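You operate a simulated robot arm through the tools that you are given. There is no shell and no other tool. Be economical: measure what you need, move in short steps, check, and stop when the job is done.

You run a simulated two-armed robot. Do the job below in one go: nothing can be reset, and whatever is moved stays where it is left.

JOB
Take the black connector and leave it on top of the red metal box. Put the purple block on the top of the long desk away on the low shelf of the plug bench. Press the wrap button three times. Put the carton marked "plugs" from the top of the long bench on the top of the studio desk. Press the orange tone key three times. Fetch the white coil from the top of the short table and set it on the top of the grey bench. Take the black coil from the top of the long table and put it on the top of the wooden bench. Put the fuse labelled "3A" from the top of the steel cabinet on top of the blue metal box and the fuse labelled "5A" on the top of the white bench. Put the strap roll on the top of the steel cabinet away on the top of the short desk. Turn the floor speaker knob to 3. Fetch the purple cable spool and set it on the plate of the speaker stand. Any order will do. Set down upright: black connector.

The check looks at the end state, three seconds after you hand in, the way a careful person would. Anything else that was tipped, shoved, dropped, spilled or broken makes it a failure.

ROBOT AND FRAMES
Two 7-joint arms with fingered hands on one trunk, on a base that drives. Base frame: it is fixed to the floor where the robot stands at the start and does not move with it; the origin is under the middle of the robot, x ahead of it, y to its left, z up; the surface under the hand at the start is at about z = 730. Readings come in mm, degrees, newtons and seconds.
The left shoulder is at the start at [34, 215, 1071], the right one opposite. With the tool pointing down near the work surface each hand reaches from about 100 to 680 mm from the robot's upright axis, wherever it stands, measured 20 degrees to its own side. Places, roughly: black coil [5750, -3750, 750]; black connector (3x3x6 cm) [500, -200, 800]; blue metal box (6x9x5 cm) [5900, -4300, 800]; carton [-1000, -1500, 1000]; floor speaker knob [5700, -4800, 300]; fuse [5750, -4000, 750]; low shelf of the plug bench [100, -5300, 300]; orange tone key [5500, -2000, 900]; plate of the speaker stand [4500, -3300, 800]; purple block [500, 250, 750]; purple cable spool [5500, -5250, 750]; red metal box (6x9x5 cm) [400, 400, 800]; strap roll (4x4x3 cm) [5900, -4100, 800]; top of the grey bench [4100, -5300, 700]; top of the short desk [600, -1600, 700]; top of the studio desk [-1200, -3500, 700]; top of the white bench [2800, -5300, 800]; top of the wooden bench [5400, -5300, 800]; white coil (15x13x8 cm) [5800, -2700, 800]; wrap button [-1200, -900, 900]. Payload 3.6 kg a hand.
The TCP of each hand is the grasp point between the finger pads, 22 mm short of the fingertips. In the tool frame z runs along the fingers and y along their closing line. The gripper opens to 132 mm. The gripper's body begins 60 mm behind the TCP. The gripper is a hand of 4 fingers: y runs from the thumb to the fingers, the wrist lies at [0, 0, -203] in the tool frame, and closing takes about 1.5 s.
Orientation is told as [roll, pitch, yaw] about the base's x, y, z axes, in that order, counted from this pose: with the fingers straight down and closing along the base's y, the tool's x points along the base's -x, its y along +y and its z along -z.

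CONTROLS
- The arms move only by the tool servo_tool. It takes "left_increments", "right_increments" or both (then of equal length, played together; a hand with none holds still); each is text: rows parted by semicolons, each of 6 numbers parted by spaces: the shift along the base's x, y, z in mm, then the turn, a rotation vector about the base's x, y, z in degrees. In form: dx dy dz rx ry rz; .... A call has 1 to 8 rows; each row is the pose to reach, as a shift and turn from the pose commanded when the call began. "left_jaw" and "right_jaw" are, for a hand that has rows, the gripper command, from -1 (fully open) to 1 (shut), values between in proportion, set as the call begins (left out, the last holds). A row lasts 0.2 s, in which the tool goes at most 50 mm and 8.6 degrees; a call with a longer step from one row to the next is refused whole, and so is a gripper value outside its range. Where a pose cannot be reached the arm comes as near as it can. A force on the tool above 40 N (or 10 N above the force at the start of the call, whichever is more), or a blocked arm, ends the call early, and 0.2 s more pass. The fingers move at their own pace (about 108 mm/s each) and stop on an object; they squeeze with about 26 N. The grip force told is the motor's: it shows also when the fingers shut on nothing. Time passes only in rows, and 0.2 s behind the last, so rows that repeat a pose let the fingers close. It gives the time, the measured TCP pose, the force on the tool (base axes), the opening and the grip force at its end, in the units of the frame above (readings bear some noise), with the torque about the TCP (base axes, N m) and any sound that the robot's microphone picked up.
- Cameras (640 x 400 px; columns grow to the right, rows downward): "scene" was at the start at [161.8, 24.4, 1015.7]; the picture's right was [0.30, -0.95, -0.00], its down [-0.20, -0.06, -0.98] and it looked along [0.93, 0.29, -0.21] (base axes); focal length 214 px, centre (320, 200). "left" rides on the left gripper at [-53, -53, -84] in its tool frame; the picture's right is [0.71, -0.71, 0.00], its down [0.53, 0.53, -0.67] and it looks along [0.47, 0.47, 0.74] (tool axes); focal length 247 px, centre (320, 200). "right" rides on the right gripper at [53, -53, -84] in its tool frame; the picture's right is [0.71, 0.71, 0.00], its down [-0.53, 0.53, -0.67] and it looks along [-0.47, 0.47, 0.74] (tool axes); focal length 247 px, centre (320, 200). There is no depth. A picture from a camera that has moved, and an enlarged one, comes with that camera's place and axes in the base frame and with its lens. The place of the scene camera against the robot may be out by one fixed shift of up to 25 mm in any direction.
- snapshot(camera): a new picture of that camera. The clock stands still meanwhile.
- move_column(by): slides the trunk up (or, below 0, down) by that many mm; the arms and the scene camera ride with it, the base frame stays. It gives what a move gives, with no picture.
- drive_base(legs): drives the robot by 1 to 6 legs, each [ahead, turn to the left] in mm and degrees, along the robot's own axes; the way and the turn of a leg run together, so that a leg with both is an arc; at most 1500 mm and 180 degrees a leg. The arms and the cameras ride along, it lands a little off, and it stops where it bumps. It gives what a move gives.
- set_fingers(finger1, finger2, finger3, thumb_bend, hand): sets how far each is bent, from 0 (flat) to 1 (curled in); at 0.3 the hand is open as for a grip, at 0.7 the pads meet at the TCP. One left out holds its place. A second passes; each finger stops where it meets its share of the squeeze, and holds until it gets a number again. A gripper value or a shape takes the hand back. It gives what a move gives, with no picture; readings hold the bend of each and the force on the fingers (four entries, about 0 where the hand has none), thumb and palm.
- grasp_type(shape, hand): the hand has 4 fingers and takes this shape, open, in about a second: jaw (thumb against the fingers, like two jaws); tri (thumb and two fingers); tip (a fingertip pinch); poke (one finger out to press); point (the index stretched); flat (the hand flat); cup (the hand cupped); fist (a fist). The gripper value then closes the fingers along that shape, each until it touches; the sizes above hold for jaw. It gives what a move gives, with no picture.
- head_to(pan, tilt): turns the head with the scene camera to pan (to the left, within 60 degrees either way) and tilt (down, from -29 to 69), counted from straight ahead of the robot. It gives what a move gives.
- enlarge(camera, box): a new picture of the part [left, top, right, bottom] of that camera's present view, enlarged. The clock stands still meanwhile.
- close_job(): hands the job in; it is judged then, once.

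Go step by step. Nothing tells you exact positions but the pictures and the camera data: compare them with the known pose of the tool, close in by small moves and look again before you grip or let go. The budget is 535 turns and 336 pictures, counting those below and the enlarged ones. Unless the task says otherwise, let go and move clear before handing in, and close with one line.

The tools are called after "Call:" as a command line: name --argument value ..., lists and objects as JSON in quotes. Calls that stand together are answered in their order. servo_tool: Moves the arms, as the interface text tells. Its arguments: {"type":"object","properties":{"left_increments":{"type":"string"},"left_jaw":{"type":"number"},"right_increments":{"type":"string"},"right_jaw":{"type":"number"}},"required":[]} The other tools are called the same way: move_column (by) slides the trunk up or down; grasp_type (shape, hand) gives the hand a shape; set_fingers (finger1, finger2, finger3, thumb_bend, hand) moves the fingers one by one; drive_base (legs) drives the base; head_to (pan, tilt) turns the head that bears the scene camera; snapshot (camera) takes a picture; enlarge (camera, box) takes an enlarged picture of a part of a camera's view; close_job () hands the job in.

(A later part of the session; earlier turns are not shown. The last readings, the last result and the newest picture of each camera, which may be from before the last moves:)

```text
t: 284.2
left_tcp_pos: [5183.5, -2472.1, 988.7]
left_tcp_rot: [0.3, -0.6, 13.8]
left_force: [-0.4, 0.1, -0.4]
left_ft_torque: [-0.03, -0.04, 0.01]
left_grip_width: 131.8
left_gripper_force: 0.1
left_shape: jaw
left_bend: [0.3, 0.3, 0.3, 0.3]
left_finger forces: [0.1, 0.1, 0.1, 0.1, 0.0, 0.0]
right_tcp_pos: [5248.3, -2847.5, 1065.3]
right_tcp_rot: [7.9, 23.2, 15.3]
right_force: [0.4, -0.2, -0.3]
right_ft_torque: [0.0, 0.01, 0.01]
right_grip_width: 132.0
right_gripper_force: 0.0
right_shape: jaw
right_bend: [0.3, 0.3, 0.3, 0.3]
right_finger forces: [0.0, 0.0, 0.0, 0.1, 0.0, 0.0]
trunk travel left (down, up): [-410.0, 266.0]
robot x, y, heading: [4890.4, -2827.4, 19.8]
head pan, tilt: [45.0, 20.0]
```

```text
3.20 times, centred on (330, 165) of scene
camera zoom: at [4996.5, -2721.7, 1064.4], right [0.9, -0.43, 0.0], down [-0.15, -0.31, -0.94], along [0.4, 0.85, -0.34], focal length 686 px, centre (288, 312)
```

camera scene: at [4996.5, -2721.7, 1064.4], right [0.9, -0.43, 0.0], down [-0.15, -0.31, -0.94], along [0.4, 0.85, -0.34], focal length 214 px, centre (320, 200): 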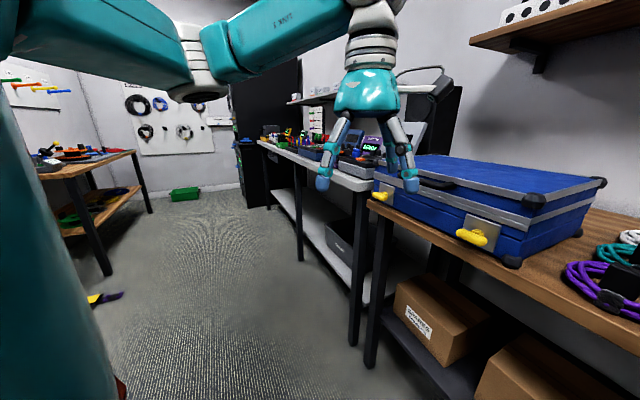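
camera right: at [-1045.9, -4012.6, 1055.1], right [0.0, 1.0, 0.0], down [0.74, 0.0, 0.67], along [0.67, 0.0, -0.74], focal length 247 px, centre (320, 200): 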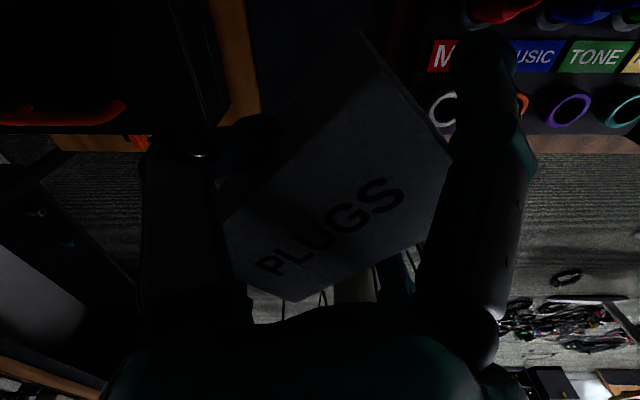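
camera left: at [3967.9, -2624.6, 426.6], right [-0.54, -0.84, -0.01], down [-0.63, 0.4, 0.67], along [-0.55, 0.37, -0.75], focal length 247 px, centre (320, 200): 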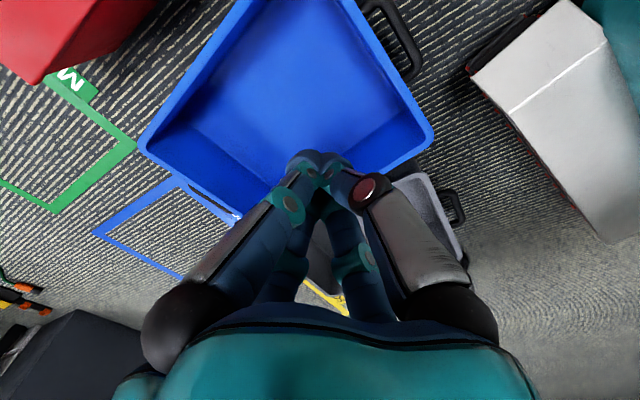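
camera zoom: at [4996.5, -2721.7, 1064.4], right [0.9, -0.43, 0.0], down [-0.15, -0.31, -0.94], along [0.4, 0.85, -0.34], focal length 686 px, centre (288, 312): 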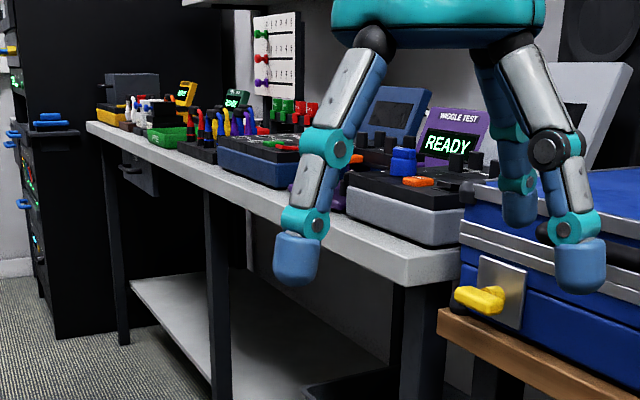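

The three coils are in a row with the white one at the back by the wall. The orange key is on the grey test box on the left bench, so I'm driving up to that first.

Call:
drive_base --legs '[[0, 33]]'

Call:
drive_base --legs '[[0, 27], [500, 0]]'

Call:
drive_base --legs '[[0, -35]]'

Call:
drive_base --legs '[[0, -35]]'

Call:
head_to --pan 15 --tilt 25

Call:
snapshot --camera "scene"

```text
t: 286.2
left_tcp_pos: [4943.6, -2368.9, 989.5]
left_tcp_rot: [0.4, -0.6, 46.6]
left_force: [0.2, 0.0, -0.5]
left_ft_torque: [0.0, -0.02, 0.0]
left_grip_width: 132.0
left_gripper_force: 0.0
left_shape: jaw
left_bend: [0.3, 0.3, 0.3, 0.3]
left_finger forces: [0.0, 0.0, 0.1, 0.0, 0.0, 0.0]
right_tcp_pos: [5202.4, -2647.9, 1066.5]
right_tcp_rot: [7.7, 23.1, 48.3]
right_force: [0.2, 0.3, 0.2]
right_ft_torque: [0.02, 0.01, -0.01]
right_grip_width: 132.0
right_gripper_force: 0.1
right_shape: jaw
right_bend: [0.3, 0.3, 0.3, 0.3]
right_finger forces: [0.0, 0.1, 0.0, 0.1, 0.0, 0.1]
trunk travel left (down, up): [-410.0, 266.0]
robot x, y, heading: [4911.3, -2843.2, 52.7]
head pan, tilt: [45.0, 20.0]
```

```text
t: 290.5
left_tcp_pos: [4813.9, -1913.4, 989.2]
left_tcp_rot: [0.4, -0.6, 73.8]
left_force: [-0.2, 0.2, 0.0]
left_ft_torque: [-0.01, 0.02, 0.03]
left_grip_width: 131.9
left_gripper_force: 0.1
left_shape: jaw
left_bend: [0.3, 0.3, 0.3, 0.3]
left_finger forces: [0.0, 0.1, 0.0, 0.0, 0.0, 0.0]
right_tcp_pos: [5171.3, -2043.6, 1067.2]
right_tcp_rot: [7.8, 23.3, 75.4]
right_force: [0.4, 0.1, 0.0]
right_ft_torque: [0.0, 0.0, 0.0]
right_grip_width: 131.9
right_gripper_force: 0.1
right_shape: jaw
right_bend: [0.3, 0.3, 0.3, 0.3]
right_finger forces: [0.0, 0.1, 0.0, 0.0, 0.0, 0.0]
trunk travel left (down, up): [-410.0, 266.0]
robot x, y, heading: [5002.7, -2348.6, 79.4]
head pan, tilt: [45.0, 20.0]
```

```text
t: 292.6
left_tcp_pos: [5097.0, -1883.8, 990.2]
left_tcp_rot: [0.4, -0.6, 39.0]
left_force: [-0.1, 0.1, 0.5]
left_ft_torque: [0.0, -0.03, 0.0]
left_grip_width: 131.9
left_gripper_force: 0.0
left_shape: jaw
left_bend: [0.3, 0.3, 0.3, 0.3]
left_finger forces: [0.1, 0.0, 0.0, 0.0, 0.0, 0.0]
right_tcp_pos: [5316.9, -2194.9, 1067.6]
right_tcp_rot: [7.8, 23.3, 40.6]
right_force: [0.8, 0.1, -0.1]
right_ft_torque: [0.01, 0.0, 0.0]
right_grip_width: 132.1
right_gripper_force: 0.1
right_shape: jaw
right_bend: [0.3, 0.3, 0.3, 0.3]
right_finger forces: [0.0, 0.1, 0.1, 0.0, 0.0, 0.1]
trunk travel left (down, up): [-410.0, 266.0]
robot x, y, heading: [4985.7, -2330.4, 45.1]
head pan, tilt: [45.0, 20.0]
```

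```text
t: 294.8
left_tcp_pos: [5336.2, -2031.9, 990.8]
left_tcp_rot: [0.3, -0.5, 3.9]
left_force: [0.3, -0.5, 1.2]
left_ft_torque: [-0.01, 0.02, -0.04]
left_grip_width: 132.1
left_gripper_force: 0.1
left_shape: jaw
left_bend: [0.3, 0.3, 0.3, 0.3]
left_finger forces: [0.1, 0.0, 0.0, 0.1, 0.0, 0.1]
right_tcp_pos: [5338.3, -2409.8, 1068.3]
right_tcp_rot: [7.8, 23.2, 5.5]
right_force: [-1.0, 0.4, -0.8]
right_ft_torque: [0.03, 0.02, -0.03]
right_grip_width: 131.8
right_gripper_force: 0.1
right_shape: jaw
right_bend: [0.3, 0.3, 0.3, 0.3]
right_finger forces: [0.0, 0.0, 0.0, 0.0, 0.0, 0.0]
trunk travel left (down, up): [-410.0, 266.0]
robot x, y, heading: [4983.0, -2304.1, 10.0]
head pan, tilt: [45.0, 20.0]
```

```text
t: 295.7
left_tcp_pos: [5337.7, -2031.2, 990.4]
left_tcp_rot: [0.3, -0.5, 3.8]
left_force: [-1.0, -0.4, -0.3]
left_ft_torque: [-0.01, 0.01, 0.02]
left_grip_width: 132.1
left_gripper_force: 0.0
left_shape: jaw
left_bend: [0.3, 0.3, 0.3, 0.3]
left_finger forces: [0.0, 0.0, 0.0, 0.0, 0.0, 0.1]
right_tcp_pos: [5337.7, -2411.3, 1068.7]
right_tcp_rot: [7.9, 23.1, 5.5]
right_force: [-0.5, 0.3, 0.5]
right_ft_torque: [0.01, 0.01, -0.02]
right_grip_width: 131.8
right_gripper_force: 0.0
right_shape: jaw
right_bend: [0.3, 0.3, 0.3, 0.3]
right_finger forces: [0.0, 0.1, 0.0, 0.0, 0.0, 0.0]
trunk travel left (down, up): [-410.0, 266.0]
robot x, y, heading: [4981.9, -2300.9, 10.4]
head pan, tilt: [15.0, 25.0]
```

```text
214 pictures are left
camera scene: at [5136.3, -2253.3, 1056.3], right [0.42, -0.91, 0.0], down [-0.38, -0.18, -0.91], along [0.82, 0.38, -0.42], focal length 214 px, centre (320, 200)
```

scene: 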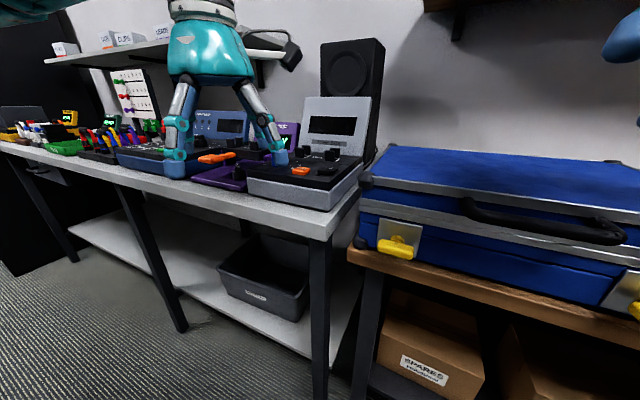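

Call:
enlarge --camera "scene" --box '[140, 90, 380, 220]'

Call:
snapshot --camera "right"

```text
2.67 times, centred on (260, 155) of scene
camera zoom: at [5136.3, -2253.3, 1056.3], right [0.42, -0.91, 0.0], down [-0.38, -0.18, -0.91], along [0.82, 0.38, -0.42], focal length 572 px, centre (480, 320)
```

zoom: 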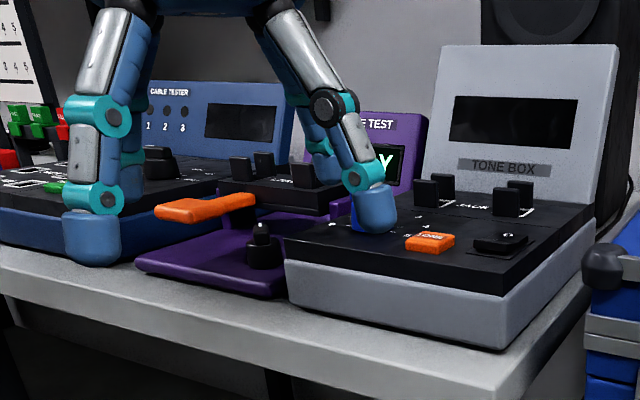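

```text
212 pictures are left
camera right: at [5324.7, -2476.3, 1160.0], right [-0.68, 0.64, 0.37], down [0.73, 0.5, 0.47], along [0.11, 0.58, -0.8], focal length 247 px, centre (320, 200)
```

right: 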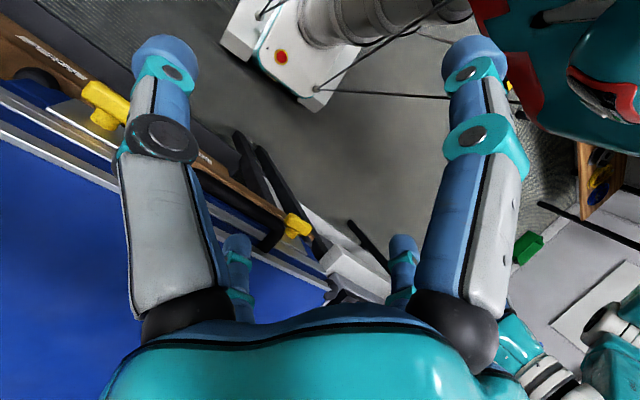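

The orange key on the TONE BOX is the target. I'm closing the left hand and bringing it above the key to measure with the wrist camera.

Call:
servo_tool --left_increments "20 0 30 0 0 0; 60 -5 50 0 0 0; 105 -8 60 0 0 0; 150 -12 60 0 0 0; 175 -14 60 0 0 0; 175 -14 60 0 0 0" --left_jaw 1

Call:
snapshot --camera "left"

Call:
snapshot --camera "scene"

```text
t: 297.1
left_tcp_pos: [5511.7, -2046.1, 1051.1]
left_tcp_rot: [0.3, -0.6, 3.9]
left_force: [-1.0, 0.0, 1.4]
left_ft_torque: [0.04, -0.02, -0.02]
left_grip_width: 0.0
left_gripper_force: 25.7
left_shape: jaw
left_bend: [0.7, 0.7, 0.7, 0.7]
left_finger forces: [0.0, 0.0, 0.0, 0.0, 0.0, 0.0]
right_tcp_pos: [5338.0, -2409.7, 1068.1]
right_tcp_rot: [7.8, 23.1, 5.5]
right_force: [-0.1, 0.3, -0.3]
right_ft_torque: [0.01, -0.04, -0.02]
right_grip_width: 131.9
right_gripper_force: 0.1
right_shape: jaw
right_bend: [0.3, 0.3, 0.3, 0.3]
right_finger forces: [0.0, 0.0, 0.0, 0.0, 0.0, 0.1]
trunk travel left (down, up): [-410.0, 266.0]
robot x, y, heading: [4979.8, -2299.4, 10.2]
head pan, tilt: [15.0, 25.0]
```

```text
211 pictures are left
camera left: at [5567.4, -2095.9, 1133.5], right [-0.66, -0.75, -0.01], down [-0.57, 0.49, 0.67], along [-0.5, 0.44, -0.75], focal length 247 px, centre (320, 200)
```

left: 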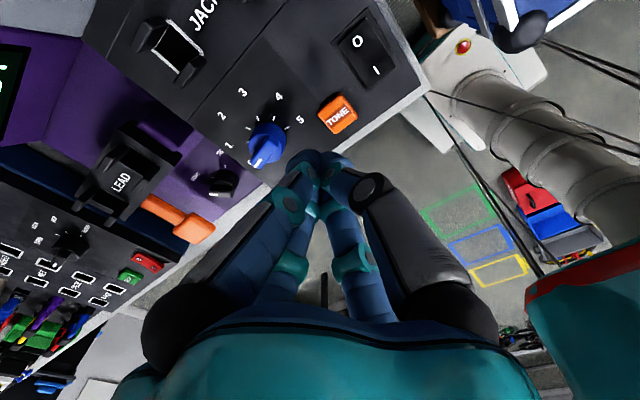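

```text
210 pictures are left
camera scene: at [5136.2, -2252.7, 1056.3], right [0.42, -0.91, 0.0], down [-0.38, -0.18, -0.91], along [0.82, 0.38, -0.42], focal length 214 px, centre (320, 200)
```

scene: 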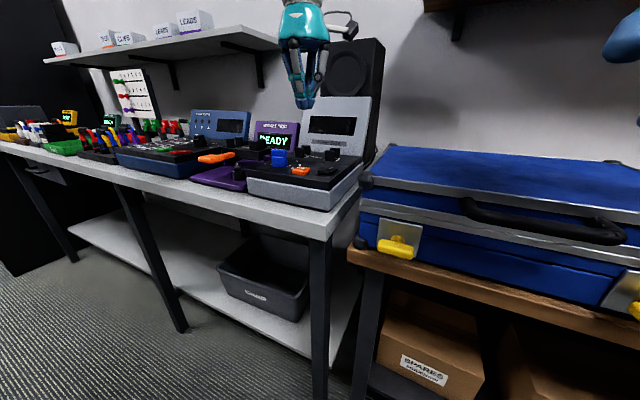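

Call:
servo_tool --left_increments "-9 -2 -25 0 0 0; -18 -4 -50 0 0 0"

Call:
snapshot --camera "left"

```text
t: 297.7
left_tcp_pos: [5495.0, -2049.3, 1000.6]
left_tcp_rot: [0.2, -0.4, 4.0]
left_force: [0.4, 0.3, -0.5]
left_ft_torque: [0.02, 0.0, 0.02]
left_grip_width: 0.0
left_gripper_force: 25.8
left_shape: jaw
left_bend: [0.7, 0.7, 0.7, 0.7]
left_finger forces: [0.0, 0.0, 0.0, 0.1, 0.0, 0.1]
right_tcp_pos: [5337.8, -2411.0, 1068.4]
right_tcp_rot: [7.7, 23.0, 5.5]
right_force: [0.1, 0.6, -0.3]
right_ft_torque: [0.01, 0.01, 0.02]
right_grip_width: 132.1
right_gripper_force: 0.1
right_shape: jaw
right_bend: [0.3, 0.3, 0.3, 0.3]
right_finger forces: [0.0, 0.0, 0.0, 0.1, 0.1, 0.0]
trunk travel left (down, up): [-410.0, 266.0]
robot x, y, heading: [4981.9, -2303.4, 9.8]
head pan, tilt: [15.0, 25.0]
```

```text
209 pictures are left
camera left: at [5549.4, -2099.5, 1083.1], right [-0.66, -0.75, -0.01], down [-0.57, 0.48, 0.67], along [-0.5, 0.44, -0.75], focal length 247 px, centre (320, 200)
```

left: 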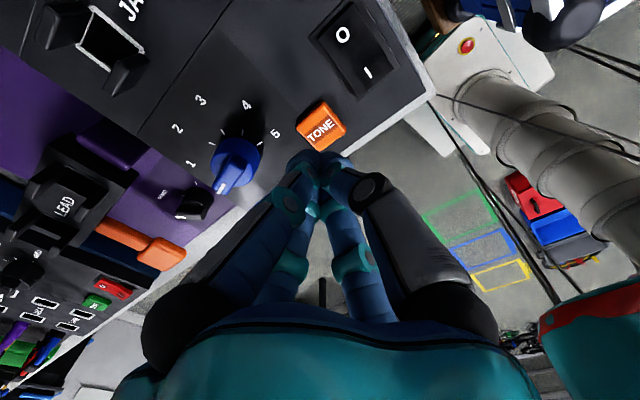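

The key is at [5494,-2051,922], right under the hand. I'm descending and pressing.

Call:
servo_tool --left_increments "-1 -2 -25 0 0 0; -1 -2 -44 0 0 0; -1 -2 -44 0 0 0"

Call:
snapshot --camera "left"

Call:
servo_tool --left_increments "0 0 -6 0 0 0; 0 0 -10 0 0 0; 0 0 -14 0 0 0; 0 0 -17 0 0 0"

```text
t: 298.5
left_tcp_pos: [5492.7, -2051.8, 955.4]
left_tcp_rot: [0.4, -0.6, 3.9]
left_force: [-0.3, 0.0, -0.8]
left_ft_torque: [0.02, -0.01, 0.01]
left_grip_width: 0.1
left_gripper_force: 26.4
left_shape: jaw
left_bend: [0.7, 0.7, 0.7, 0.7]
left_finger forces: [0.1, 0.1, 0.0, 0.0, 0.1, 0.1]
right_tcp_pos: [5337.5, -2410.3, 1069.7]
right_tcp_rot: [7.9, 23.2, 5.5]
right_force: [0.4, -0.7, -0.1]
right_ft_torque: [0.01, 0.0, -0.02]
right_grip_width: 132.0
right_gripper_force: 0.1
right_shape: jaw
right_bend: [0.3, 0.3, 0.3, 0.3]
right_finger forces: [0.0, 0.0, 0.0, 0.0, 0.0, 0.1]
trunk travel left (down, up): [-410.0, 266.0]
robot x, y, heading: [4984.4, -2300.7, 10.0]
head pan, tilt: [15.0, 25.0]
```

```text
208 pictures are left
camera left: at [5548.7, -2101.4, 1038.9], right [-0.66, -0.75, -0.01], down [-0.57, 0.48, 0.67], along [-0.5, 0.44, -0.75], focal length 247 px, centre (320, 200)
```

left: 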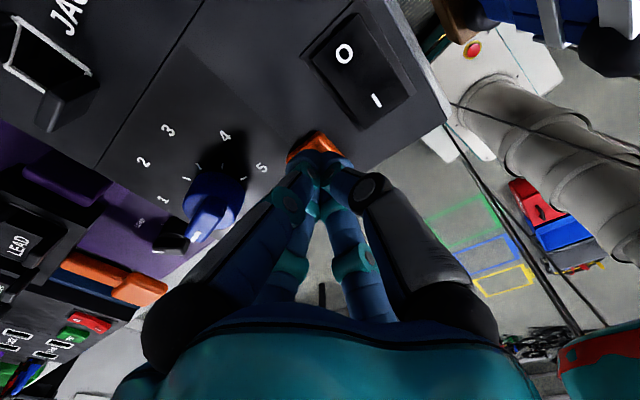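

```text
t: 299.5
left_tcp_pos: [5493.2, -2051.0, 940.2]
left_tcp_rot: [0.3, -0.7, 4.0]
left_force: [-1.8, 1.4, 10.9]
left_ft_torque: [0.05, 0.08, -0.01]
left_grip_width: 0.0
left_gripper_force: 25.9
left_shape: jaw
left_bend: [0.7, 0.7, 0.7, 0.7]
left_finger forces: [0.0, 0.0, 0.0, 0.1, 0.0, 0.0]
right_tcp_pos: [5337.0, -2412.0, 1068.3]
right_tcp_rot: [7.8, 23.0, 5.5]
right_force: [0.8, 0.5, 0.0]
right_ft_torque: [0.0, -0.02, 0.02]
right_grip_width: 132.0
right_gripper_force: 0.0
right_shape: jaw
right_bend: [0.3, 0.3, 0.3, 0.3]
right_finger forces: [0.0, 0.0, 0.1, 0.0, 0.1, 0.0]
trunk travel left (down, up): [-410.0, 266.0]
robot x, y, heading: [4979.9, -2305.2, 10.1]
head pan, tilt: [15.0, 25.0]
heard: click
```

Click one. Two more presses.

Call:
servo_tool --left_increments "0 0 10 0 0 0; 0 0 17 0 0 0; 0 0 17 0 0 0"

Call:
servo_tool --left_increments "0 0 -6 0 0 0; 0 0 -10 0 0 0; 0 0 -14 0 0 0; 0 0 -17 0 0 0"

Call:
servo_tool --left_increments "0 0 10 0 0 0; 0 0 17 0 0 0; 0 0 17 0 0 0"

Call:
servo_tool --left_increments "0 0 -6 0 0 0; 0 0 -10 0 0 0; 0 0 -14 0 0 0; 0 0 -17 0 0 0"

Call:
servo_tool --left_increments "0 0 30 0 0 0; 0 0 75 0 0 0; 0 0 120 0 0 0; -40 0 140 0 0 0; -85 0 150 0 0 0; -130 0 150 0 0 0; -175 0 150 0 0 0"

```text
t: 300.3
left_tcp_pos: [5493.8, -2050.8, 956.1]
left_tcp_rot: [0.4, -0.5, 3.9]
left_force: [-0.2, 0.2, -0.1]
left_ft_torque: [-0.02, -0.02, 0.01]
left_grip_width: 0.0
left_gripper_force: 25.5
left_shape: jaw
left_bend: [0.7, 0.7, 0.7, 0.7]
left_finger forces: [0.1, 0.0, 0.0, 0.0, 0.1, 0.1]
right_tcp_pos: [5338.1, -2410.5, 1068.0]
right_tcp_rot: [7.8, 23.1, 5.5]
right_force: [-0.4, -0.6, 0.3]
right_ft_torque: [0.02, -0.01, 0.0]
right_grip_width: 132.1
right_gripper_force: 0.1
right_shape: jaw
right_bend: [0.3, 0.3, 0.3, 0.3]
right_finger forces: [0.0, 0.0, 0.0, 0.0, 0.1, 0.0]
trunk travel left (down, up): [-410.0, 266.0]
robot x, y, heading: [4980.4, -2299.5, 10.2]
head pan, tilt: [15.0, 25.0]
```

```text
t: 301.3
left_tcp_pos: [5493.1, -2051.3, 942.3]
left_tcp_rot: [0.4, -0.8, 3.9]
left_force: [0.1, 1.5, 11.6]
left_ft_torque: [0.04, 0.04, -0.02]
left_grip_width: 0.0
left_gripper_force: 26.4
left_shape: jaw
left_bend: [0.7, 0.7, 0.7, 0.7]
left_finger forces: [0.0, 0.1, 0.0, 0.0, 0.1, 0.0]
right_tcp_pos: [5337.8, -2411.2, 1068.0]
right_tcp_rot: [7.8, 23.1, 5.6]
right_force: [0.4, -0.7, 0.6]
right_ft_torque: [-0.02, 0.04, -0.01]
right_grip_width: 132.1
right_gripper_force: 0.1
right_shape: jaw
right_bend: [0.3, 0.3, 0.3, 0.3]
right_finger forces: [0.0, 0.1, 0.0, 0.0, 0.1, 0.0]
trunk travel left (down, up): [-410.0, 266.0]
robot x, y, heading: [4981.5, -2301.5, 9.9]
head pan, tilt: [15.0, 25.0]
heard: click
```

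```text
t: 302.1
left_tcp_pos: [5492.3, -2050.9, 956.0]
left_tcp_rot: [0.3, -0.5, 3.9]
left_force: [0.1, -0.3, 0.0]
left_ft_torque: [-0.01, 0.06, -0.03]
left_grip_width: 0.0
left_gripper_force: 25.6
left_shape: jaw
left_bend: [0.7, 0.7, 0.7, 0.7]
left_finger forces: [0.0, 0.1, 0.1, 0.0, 0.0, 0.0]
right_tcp_pos: [5338.0, -2411.4, 1069.5]
right_tcp_rot: [7.7, 23.0, 5.5]
right_force: [0.7, -1.0, -0.7]
right_ft_torque: [0.05, 0.01, 0.01]
right_grip_width: 132.1
right_gripper_force: 0.1
right_shape: jaw
right_bend: [0.3, 0.3, 0.3, 0.3]
right_finger forces: [0.0, 0.1, 0.0, 0.0, 0.1, 0.0]
trunk travel left (down, up): [-410.0, 266.0]
robot x, y, heading: [4978.9, -2299.9, 10.3]
head pan, tilt: [15.0, 25.0]
```

```text
t: 303.1
left_tcp_pos: [5493.7, -2051.6, 941.0]
left_tcp_rot: [0.4, -0.7, 3.9]
left_force: [-0.3, 1.9, 10.9]
left_ft_torque: [0.08, 0.08, -0.02]
left_grip_width: 0.1
left_gripper_force: 25.9
left_shape: jaw
left_bend: [0.7, 0.7, 0.7, 0.7]
left_finger forces: [0.0, 0.1, 0.0, 0.0, 0.0, 0.1]
right_tcp_pos: [5337.5, -2411.2, 1068.4]
right_tcp_rot: [7.8, 23.1, 5.5]
right_force: [-0.5, -0.8, 0.2]
right_ft_torque: [0.01, 0.01, 0.0]
right_grip_width: 132.0
right_gripper_force: 0.0
right_shape: jaw
right_bend: [0.3, 0.3, 0.3, 0.3]
right_finger forces: [0.1, 0.1, 0.0, 0.1, 0.1, 0.1]
trunk travel left (down, up): [-410.0, 266.0]
robot x, y, heading: [4979.6, -2302.7, 10.3]
head pan, tilt: [15.0, 25.0]
heard: click
```

```text
t: 304.7
left_tcp_pos: [5316.3, -2049.6, 1088.2]
left_tcp_rot: [0.3, -0.6, 3.9]
left_force: [-0.4, 0.3, 0.2]
left_ft_torque: [0.01, -0.01, -0.01]
left_grip_width: 0.2
left_gripper_force: 25.4
left_shape: jaw
left_bend: [0.7, 0.7, 0.7, 0.7]
left_finger forces: [0.0, 0.0, 0.0, 0.1, 0.0, 0.0]
right_tcp_pos: [5335.6, -2411.2, 1068.6]
right_tcp_rot: [7.7, 23.1, 5.4]
right_force: [-0.2, -0.5, 0.4]
right_ft_torque: [0.02, -0.04, 0.0]
right_grip_width: 132.2
right_gripper_force: 0.0
right_shape: jaw
right_bend: [0.3, 0.3, 0.3, 0.3]
right_finger forces: [0.0, 0.0, 0.0, 0.0, 0.0, 0.0]
trunk travel left (down, up): [-410.0, 266.0]
robot x, y, heading: [4982.5, -2301.3, 9.8]
head pan, tilt: [15.0, 25.0]
```

The three tone presses are done. Next the white coil: I'm straightening and raising the right hand, then moving the robot in front of the coils.

Call:
servo_tool --right_increments "0 0 30 -2.6 -7.7 0; 0 0 60 -5.2 -15.4 0; 0 0 90 -7.8 -23 0; 0 0 120 -7.8 -23 0" --left_increments "0 0 20 0 0 0; 0 0 40 0 0 0; 0 0 60 0 0 0; 0 0 60 0 0 0" --left_jaw -1

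Call:
drive_base --legs '[[0, -40]]'

Call:
drive_base --legs '[[0, -40], [430, 0]]'

Call:
drive_base --legs '[[0, 37]]'

Call:
drive_base --legs '[[0, 33]]'

Call:
head_to --pan 0 --tilt 35

Call:
snapshot --camera "scene"

```text
t: 305.7
left_tcp_pos: [5317.7, -2051.9, 1149.4]
left_tcp_rot: [0.2, -0.5, 3.9]
left_force: [0.5, -0.2, 0.3]
left_ft_torque: [0.03, 0.01, 0.01]
left_grip_width: 131.7
left_gripper_force: 0.1
left_shape: jaw
left_bend: [0.3, 0.3, 0.3, 0.3]
left_finger forces: [0.1, 0.0, 0.1, 0.0, 0.1, 0.0]
right_tcp_pos: [5337.4, -2411.2, 1187.9]
right_tcp_rot: [-1.9, 0.7, 3.5]
right_force: [0.0, 1.1, 0.6]
right_ft_torque: [-0.03, 0.0, 0.0]
right_grip_width: 131.9
right_gripper_force: 0.1
right_shape: jaw
right_bend: [0.3, 0.3, 0.3, 0.3]
right_finger forces: [0.1, 0.0, 0.0, 0.0, 0.0, 0.1]
trunk travel left (down, up): [-410.0, 266.0]
robot x, y, heading: [4978.8, -2298.5, 10.1]
head pan, tilt: [15.0, 25.0]
```

```text
t: 308.0
left_tcp_pos: [5399.1, -2326.4, 1147.9]
left_tcp_rot: [0.4, -0.5, -36.2]
left_force: [-0.1, 0.2, 0.1]
left_ft_torque: [0.01, -0.02, -0.01]
left_grip_width: 131.8
left_gripper_force: 0.0
left_shape: jaw
left_bend: [0.3, 0.3, 0.3, 0.3]
left_finger forces: [0.1, 0.1, 0.1, 0.0, 0.0, 0.1]
right_tcp_pos: [5182.6, -2614.4, 1186.8]
right_tcp_rot: [-1.9, 0.8, -36.6]
right_force: [1.2, 0.6, 0.1]
right_ft_torque: [-0.01, 0.01, -0.02]
right_grip_width: 132.0
right_gripper_force: 0.0
right_shape: jaw
right_bend: [0.3, 0.3, 0.3, 0.3]
right_finger forces: [0.1, 0.1, 0.1, 0.0, 0.0, 0.0]
trunk travel left (down, up): [-410.0, 266.0]
robot x, y, heading: [4998.9, -2279.8, -30.1]
head pan, tilt: [15.0, 25.0]
```

```text
t: 312.6
left_tcp_pos: [5417.2, -2981.4, 1149.2]
left_tcp_rot: [0.4, -0.5, -76.4]
left_force: [0.2, -1.2, 0.2]
left_ft_torque: [0.02, -0.03, -0.01]
left_grip_width: 131.6
left_gripper_force: 0.0
left_shape: jaw
left_bend: [0.3, 0.3, 0.3, 0.3]
left_finger forces: [0.0, 0.1, 0.0, 0.0, 0.0, 0.0]
right_tcp_pos: [5064.3, -3062.5, 1187.6]
right_tcp_rot: [-1.8, 0.8, -76.7]
right_force: [0.4, 0.0, -1.0]
right_ft_torque: [0.03, 0.0, 0.03]
right_grip_width: 132.2
right_gripper_force: 0.1
right_shape: jaw
right_bend: [0.3, 0.3, 0.3, 0.3]
right_finger forces: [0.0, 0.1, 0.0, 0.0, 0.0, 0.0]
trunk travel left (down, up): [-410.0, 266.0]
robot x, y, heading: [5156.2, -2674.5, -70.1]
head pan, tilt: [15.0, 25.0]
```

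```text
t: 314.8
left_tcp_pos: [5548.6, -2761.9, 1150.2]
left_tcp_rot: [0.3, -0.5, -39.2]
left_force: [0.9, 0.2, 0.2]
left_ft_torque: [-0.01, -0.01, 0.02]
left_grip_width: 132.1
left_gripper_force: 0.1
left_shape: jaw
left_bend: [0.3, 0.3, 0.3, 0.3]
left_finger forces: [0.0, 0.0, 0.1, 0.1, 0.1, 0.0]
right_tcp_pos: [5316.8, -3038.6, 1189.6]
right_tcp_rot: [-1.9, 0.8, -39.6]
right_force: [0.8, 0.0, 0.0]
right_ft_torque: [-0.04, -0.01, 0.01]
right_grip_width: 131.9
right_gripper_force: 0.2
right_shape: jaw
right_bend: [0.3, 0.3, 0.3, 0.3]
right_finger forces: [0.1, 0.1, 0.1, 0.0, 0.0, 0.0]
trunk travel left (down, up): [-410.0, 266.0]
robot x, y, heading: [5139.6, -2703.5, -32.9]
head pan, tilt: [15.0, 25.0]
```

```text
t: 316.8
left_tcp_pos: [5514.9, -2528.8, 1148.9]
left_tcp_rot: [0.2, -0.5, -5.8]
left_force: [0.7, -0.2, -1.0]
left_ft_torque: [0.02, 0.0, -0.01]
left_grip_width: 132.0
left_gripper_force: 0.2
left_shape: jaw
left_bend: [0.3, 0.3, 0.3, 0.3]
left_finger forces: [0.0, 0.0, 0.1, 0.0, 0.1, 0.0]
right_tcp_pos: [5473.8, -2886.2, 1189.4]
right_tcp_rot: [-1.9, 0.9, -6.4]
right_force: [-0.9, -0.1, 0.5]
right_ft_torque: [0.04, 0.01, 0.0]
right_grip_width: 132.0
right_gripper_force: 0.0
right_shape: jaw
right_bend: [0.3, 0.3, 0.3, 0.3]
right_finger forces: [0.1, 0.0, 0.1, 0.1, 0.0, 0.0]
trunk travel left (down, up): [-410.0, 266.0]
robot x, y, heading: [5141.9, -2727.9, 0.1]
head pan, tilt: [15.0, 25.0]
```

```text
t: 317.6
left_tcp_pos: [5513.8, -2530.3, 1150.4]
left_tcp_rot: [0.4, -0.5, -5.8]
left_force: [0.2, 0.0, 0.5]
left_ft_torque: [0.03, -0.02, -0.01]
left_grip_width: 132.1
left_gripper_force: 0.1
left_shape: jaw
left_bend: [0.3, 0.3, 0.3, 0.3]
left_finger forces: [0.1, 0.0, 0.0, 0.0, 0.1, 0.0]
right_tcp_pos: [5472.3, -2887.9, 1190.6]
right_tcp_rot: [-1.8, 0.8, -6.3]
right_force: [-0.1, -1.0, 0.0]
right_ft_torque: [0.04, -0.02, 0.01]
right_grip_width: 131.9
right_gripper_force: 0.1
right_shape: jaw
right_bend: [0.3, 0.3, 0.3, 0.3]
right_finger forces: [0.0, 0.0, 0.0, 0.0, 0.0, 0.0]
trunk travel left (down, up): [-410.0, 266.0]
robot x, y, heading: [5139.5, -2727.5, -0.2]
head pan, tilt: [0.0, 35.0]
```

```text
207 pictures are left
camera scene: at [5300.7, -2735.4, 1040.6], right [0.0, -1.0, 0.0], down [-0.57, 0.0, -0.82], along [0.82, 0.0, -0.57], focal length 214 px, centre (320, 200)
```

scene: 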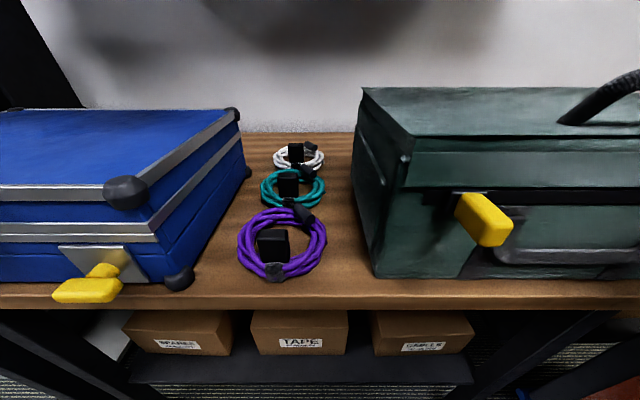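

I can see the three coils clearly between the cases. I'm moving forward, shaping the left hand to a pinch and tilting it forward to reach the back coil.

Call:
drive_base --legs '[[70, 0]]'

Call:
grasp_type --shape "tip" --hand "left"

Call:
servo_tool --left_increments "35 -25 0 0 -4 1; 70 -50 0 0 -8 2; 105 -75 -10 0 -12 3; 140 -100 -30 0 -16 4; 170 -125 -50 0 -20 5; 195 -140 -70 0 -25 5.8; 215 -140 -95 0 -25 5.8"

Call:
snapshot --camera "left"

Call:
snapshot --camera "scene"

```text
t: 318.6
left_tcp_pos: [5587.1, -2528.8, 1150.3]
left_tcp_rot: [0.4, -0.4, -5.9]
left_force: [0.8, 0.1, -0.5]
left_ft_torque: [0.01, 0.04, 0.01]
left_grip_width: 132.0
left_gripper_force: 0.1
left_shape: jaw
left_bend: [0.3, 0.3, 0.3, 0.3]
left_finger forces: [0.1, 0.0, 0.0, 0.0, 0.0, 0.0]
right_tcp_pos: [5545.2, -2886.8, 1189.3]
right_tcp_rot: [-2.0, 0.9, -6.4]
right_force: [0.3, 0.5, 0.3]
right_ft_torque: [0.03, 0.05, -0.04]
right_grip_width: 131.9
right_gripper_force: 0.0
right_shape: jaw
right_bend: [0.3, 0.3, 0.3, 0.3]
right_finger forces: [0.1, 0.0, 0.0, 0.0, 0.0, 0.1]
trunk travel left (down, up): [-410.0, 266.0]
robot x, y, heading: [5208.9, -2730.8, -0.0]
head pan, tilt: [0.0, 35.0]
```

```text
t: 319.5
left_tcp_pos: [5583.8, -2529.0, 1151.0]
left_tcp_rot: [0.3, -0.5, -6.0]
left_force: [-0.1, 0.2, -0.4]
left_ft_torque: [0.0, 0.01, -0.02]
left_grip_width: 132.0
left_gripper_force: 0.0
left_shape: tip
left_bend: [0.11, 0.3, 0.11, 0.3]
left_finger forces: [0.0, 0.0, 0.0, 0.0, 0.0, 0.0]
right_tcp_pos: [5543.7, -2886.0, 1189.7]
right_tcp_rot: [-1.9, 0.6, -6.4]
right_force: [-1.0, -0.2, 0.0]
right_ft_torque: [-0.03, 0.0, 0.01]
right_grip_width: 132.1
right_gripper_force: 0.1
right_shape: jaw
right_bend: [0.3, 0.3, 0.3, 0.3]
right_finger forces: [0.0, 0.0, 0.0, 0.0, 0.0, 0.0]
trunk travel left (down, up): [-410.0, 266.0]
robot x, y, heading: [5208.3, -2727.5, 0.0]
head pan, tilt: [0.0, 35.0]
```

```text
t: 321.1
left_tcp_pos: [5800.9, -2668.3, 1054.8]
left_tcp_rot: [1.8, -25.6, -0.3]
left_force: [1.3, 0.3, -0.5]
left_ft_torque: [0.03, -0.02, 0.0]
left_grip_width: 132.1
left_gripper_force: 0.1
left_shape: tip
left_bend: [0.11, 0.3, 0.11, 0.3]
left_finger forces: [0.0, 0.1, 0.0, 0.0, 0.0, 0.0]
right_tcp_pos: [5544.3, -2887.0, 1190.2]
right_tcp_rot: [-1.9, 0.8, -6.3]
right_force: [0.8, -0.3, -0.1]
right_ft_torque: [0.01, -0.04, 0.03]
right_grip_width: 131.9
right_gripper_force: 0.0
right_shape: jaw
right_bend: [0.3, 0.3, 0.3, 0.3]
right_finger forces: [0.1, 0.1, 0.0, 0.1, 0.1, 0.0]
trunk travel left (down, up): [-410.0, 266.0]
robot x, y, heading: [5210.1, -2731.4, 0.2]
head pan, tilt: [0.0, 35.0]
```

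```text
206 pictures are left
camera left: at [5812.4, -2723.9, 1151.9], right [-0.63, -0.7, -0.32], down [-0.77, 0.51, 0.39], along [-0.11, 0.49, -0.86], focal length 247 px, centre (320, 200)
```

left: 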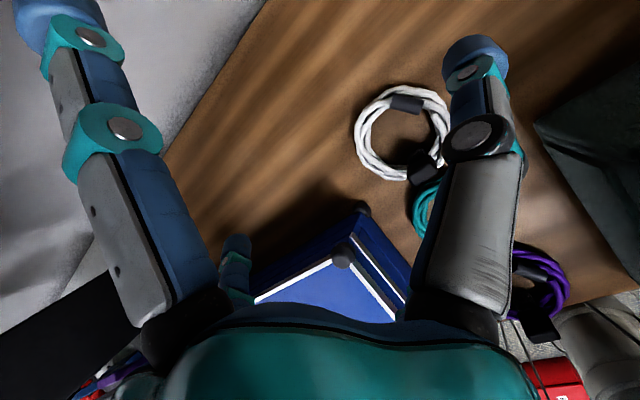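

```text
205 pictures are left
camera scene: at [5371.7, -2734.2, 1040.4], right [0.0, -1.0, 0.0], down [-0.57, 0.0, -0.82], along [0.82, 0.0, -0.57], focal length 214 px, centre (320, 200)
```

scene: 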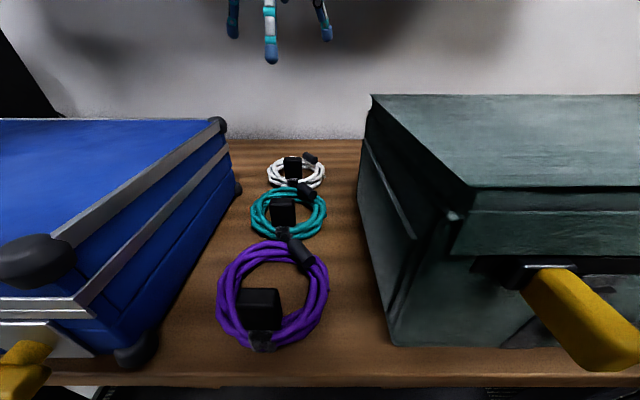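

Call:
enlarge --camera "left" --box '[330, 60, 490, 260]'

Call:
enlarge --camera "scene" --box '[210, 130, 370, 270]'

```text
2.00 times, centred on (410, 160) of left
camera zoom: at [5812.4, -2723.9, 1151.9], right [-0.63, -0.7, -0.32], down [-0.77, 0.51, 0.39], along [-0.11, 0.49, -0.86], focal length 494 px, centre (140, 280)
```

zoom: 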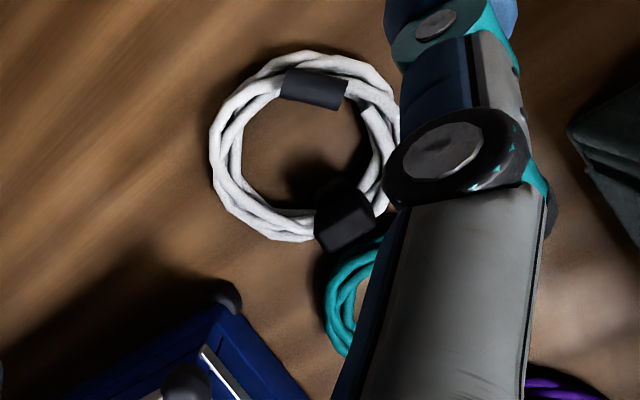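

```text
2.86 times, centred on (290, 200) of scene
camera zoom: at [5371.7, -2734.2, 1040.4], right [0.0, -1.0, 0.0], down [-0.57, 0.0, -0.82], along [0.82, 0.0, -0.57], focal length 613 px, centre (406, 200)
```

zoom: 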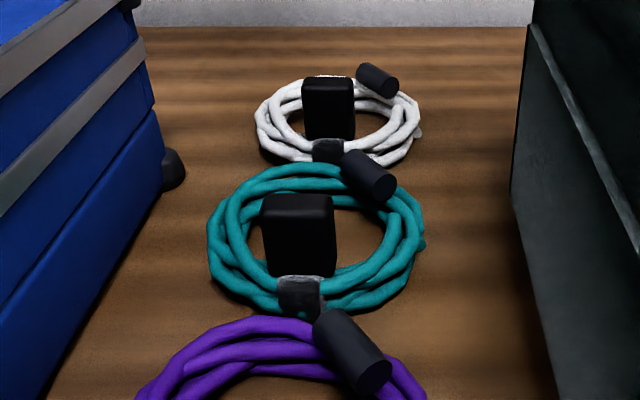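

The white coil's black block stands at about [5731,-2683]. I'm approaching it for a pinch across y.

Call:
servo_tool --left_increments "-25 -5 -35 0 0 0; -45 -10 -75 0 0 0; -68 -14 -110 0 0 0"

Call:
snapshot --camera "left"

Call:
enlarge --camera "scene" --box '[210, 60, 370, 240]'

```text
t: 321.9
left_tcp_pos: [5729.8, -2682.3, 945.8]
left_tcp_rot: [1.8, -25.5, -0.3]
left_force: [-0.3, 0.7, 0.1]
left_ft_torque: [0.0, -0.05, 0.01]
left_grip_width: 132.2
left_gripper_force: 0.0
left_shape: tip
left_bend: [0.11, 0.3, 0.11, 0.3]
left_finger forces: [0.0, 0.0, 0.0, 0.0, 0.0, 0.0]
right_tcp_pos: [5543.1, -2885.5, 1190.2]
right_tcp_rot: [-1.9, 0.7, -6.3]
right_force: [0.4, -0.8, -0.2]
right_ft_torque: [-0.01, 0.0, 0.02]
right_grip_width: 132.0
right_gripper_force: 0.1
right_shape: jaw
right_bend: [0.3, 0.3, 0.3, 0.3]
right_finger forces: [0.0, 0.0, 0.0, 0.0, 0.1, 0.0]
trunk travel left (down, up): [-410.0, 266.0]
robot x, y, heading: [5210.8, -2727.0, -0.1]
head pan, tilt: [0.0, 35.0]
```

```text
202 pictures are left
camera left: at [5742.1, -2737.5, 1042.2], right [-0.63, -0.7, -0.32], down [-0.77, 0.51, 0.39], along [-0.11, 0.49, -0.86], focal length 247 px, centre (320, 200)
```

left: 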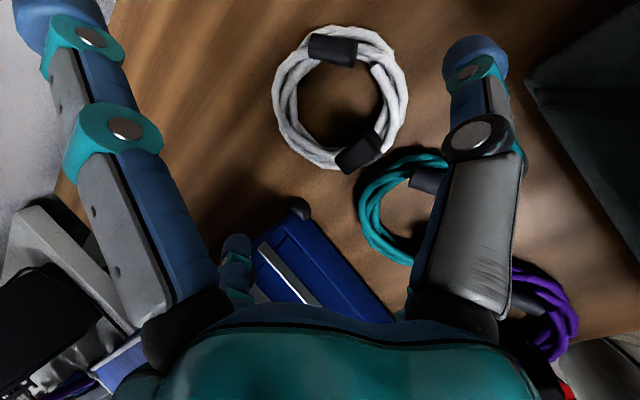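

```text
2.22 times, centred on (290, 150) of scene
camera zoom: at [5371.2, -2734.3, 1040.5], right [0.0, -1.0, 0.0], down [-0.57, 0.0, -0.82], along [0.82, 0.0, -0.57], focal length 477 px, centre (387, 311)
```

zoom: 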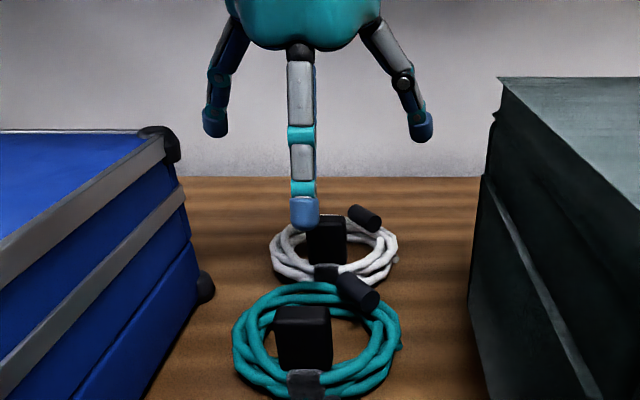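

Call:
servo_tool --left_increments "0 -2 -40 0 0 0; 0 -2 -75 0 0 0; 0 -2 -93 0 0 0; 0 -2 -93 0 0 0"

Call:
enlarge --camera "scene" --box '[210, 60, 370, 240]'

Call:
servo_tool --left_increments "0 0 0 0 0 0; 0 0 0 0 0 0; 0 0 0 0 0 0; 0 0 0 0 0 0; 0 0 0 0 0 0; 0 0 0 0 0 0; 0 0 0 0 0 0" --left_jaw 1

Call:
snapshot --camera "left"

```text
t: 322.9
left_tcp_pos: [5729.6, -2684.7, 853.1]
left_tcp_rot: [1.7, -25.5, -0.3]
left_force: [-0.2, -0.2, -0.8]
left_ft_torque: [0.01, 0.01, 0.02]
left_grip_width: 131.9
left_gripper_force: 0.0
left_shape: tip
left_bend: [0.11, 0.3, 0.11, 0.3]
left_finger forces: [0.0, 0.0, 0.1, 0.1, 0.0, 0.1]
right_tcp_pos: [5542.6, -2885.9, 1190.3]
right_tcp_rot: [-1.9, 0.7, -6.2]
right_force: [0.0, 0.2, 0.1]
right_ft_torque: [0.0, -0.01, -0.02]
right_grip_width: 132.3
right_gripper_force: 0.1
right_shape: jaw
right_bend: [0.3, 0.3, 0.3, 0.3]
right_finger forces: [0.1, 0.0, 0.0, 0.0, 0.1, 0.0]
trunk travel left (down, up): [-410.0, 266.0]
robot x, y, heading: [5211.4, -2732.4, -0.3]
head pan, tilt: [0.0, 35.0]
```

```text
2.22 times, centred on (290, 150) of scene
camera zoom: at [5371.1, -2734.3, 1040.6], right [0.0, -1.0, 0.0], down [-0.57, 0.0, -0.82], along [0.82, 0.0, -0.57], focal length 477 px, centre (387, 311)
```

zoom: 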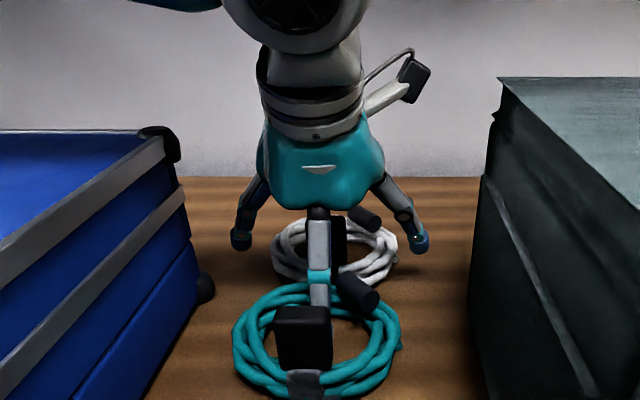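

```text
t: 324.5
left_tcp_pos: [5730.7, -2683.5, 853.7]
left_tcp_rot: [1.7, -25.4, -0.2]
left_force: [-0.2, 0.1, 0.8]
left_ft_torque: [-0.05, 0.01, -0.02]
left_grip_width: 27.0
left_gripper_force: 26.3
left_shape: tip
left_bend: [0.27, 0.78, 0.27, 0.7]
left_finger forces: [0.1, 23.1, 0.0, 0.0, 23.3, 0.0]
right_tcp_pos: [5543.5, -2886.4, 1190.5]
right_tcp_rot: [-1.9, 0.7, -6.3]
right_force: [-0.1, 0.4, -0.2]
right_ft_torque: [0.04, -0.03, 0.03]
right_grip_width: 132.0
right_gripper_force: 0.0
right_shape: jaw
right_bend: [0.3, 0.3, 0.3, 0.3]
right_finger forces: [0.0, 0.0, 0.0, 0.0, 0.0, 0.1]
trunk travel left (down, up): [-410.0, 266.0]
robot x, y, heading: [5210.7, -2728.2, -0.2]
head pan, tilt: [0.0, 35.0]
```

```text
199 pictures are left
camera left: at [5742.8, -2739.8, 950.0], right [-0.63, -0.7, -0.32], down [-0.77, 0.51, 0.39], along [-0.11, 0.49, -0.86], focal length 247 px, centre (320, 200)
```

left: 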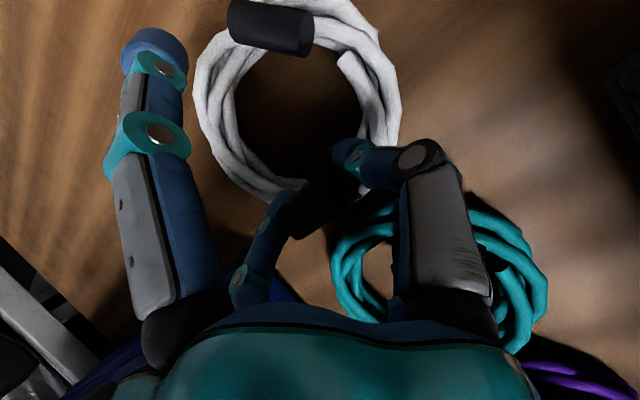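

Gripped the block. I'm lifting straight up and checking.

Call:
servo_tool --left_increments "0 0 25 0 0 0; 0 0 60 0 0 0; 0 0 105 0 0 0; 0 0 150 0 0 0; 0 0 195 0 0 0; 0 0 240 0 0 0"

Call:
snapshot --camera "scene"

```text
t: 325.9
left_tcp_pos: [5732.0, -2683.7, 1094.9]
left_tcp_rot: [1.8, -25.3, -0.2]
left_force: [0.2, -0.3, -1.5]
left_ft_torque: [-0.05, 0.08, -0.01]
left_grip_width: 26.6
left_gripper_force: 25.9
left_shape: tip
left_bend: [0.27, 0.78, 0.27, 0.7]
left_finger forces: [0.0, 23.1, 0.0, 0.0, 23.1, 0.1]
right_tcp_pos: [5542.4, -2885.7, 1189.9]
right_tcp_rot: [-2.0, 0.7, -6.3]
right_force: [-0.5, -0.8, -0.2]
right_ft_torque: [-0.02, 0.0, 0.01]
right_grip_width: 131.7
right_gripper_force: 0.1
right_shape: jaw
right_bend: [0.3, 0.3, 0.3, 0.3]
right_finger forces: [0.1, 0.0, 0.1, 0.0, 0.0, 0.0]
trunk travel left (down, up): [-410.0, 266.0]
robot x, y, heading: [5210.0, -2729.0, -0.1]
head pan, tilt: [0.0, 35.0]
```

```text
198 pictures are left
camera scene: at [5370.9, -2734.4, 1040.6], right [0.0, -1.0, 0.0], down [-0.57, 0.0, -0.82], along [0.82, 0.0, -0.57], focal length 214 px, centre (320, 200)
```

scene: 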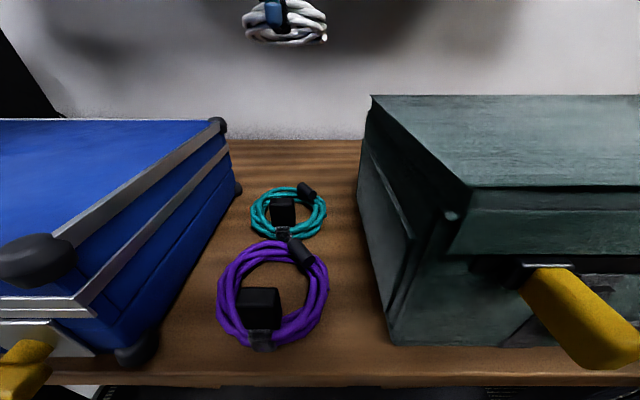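

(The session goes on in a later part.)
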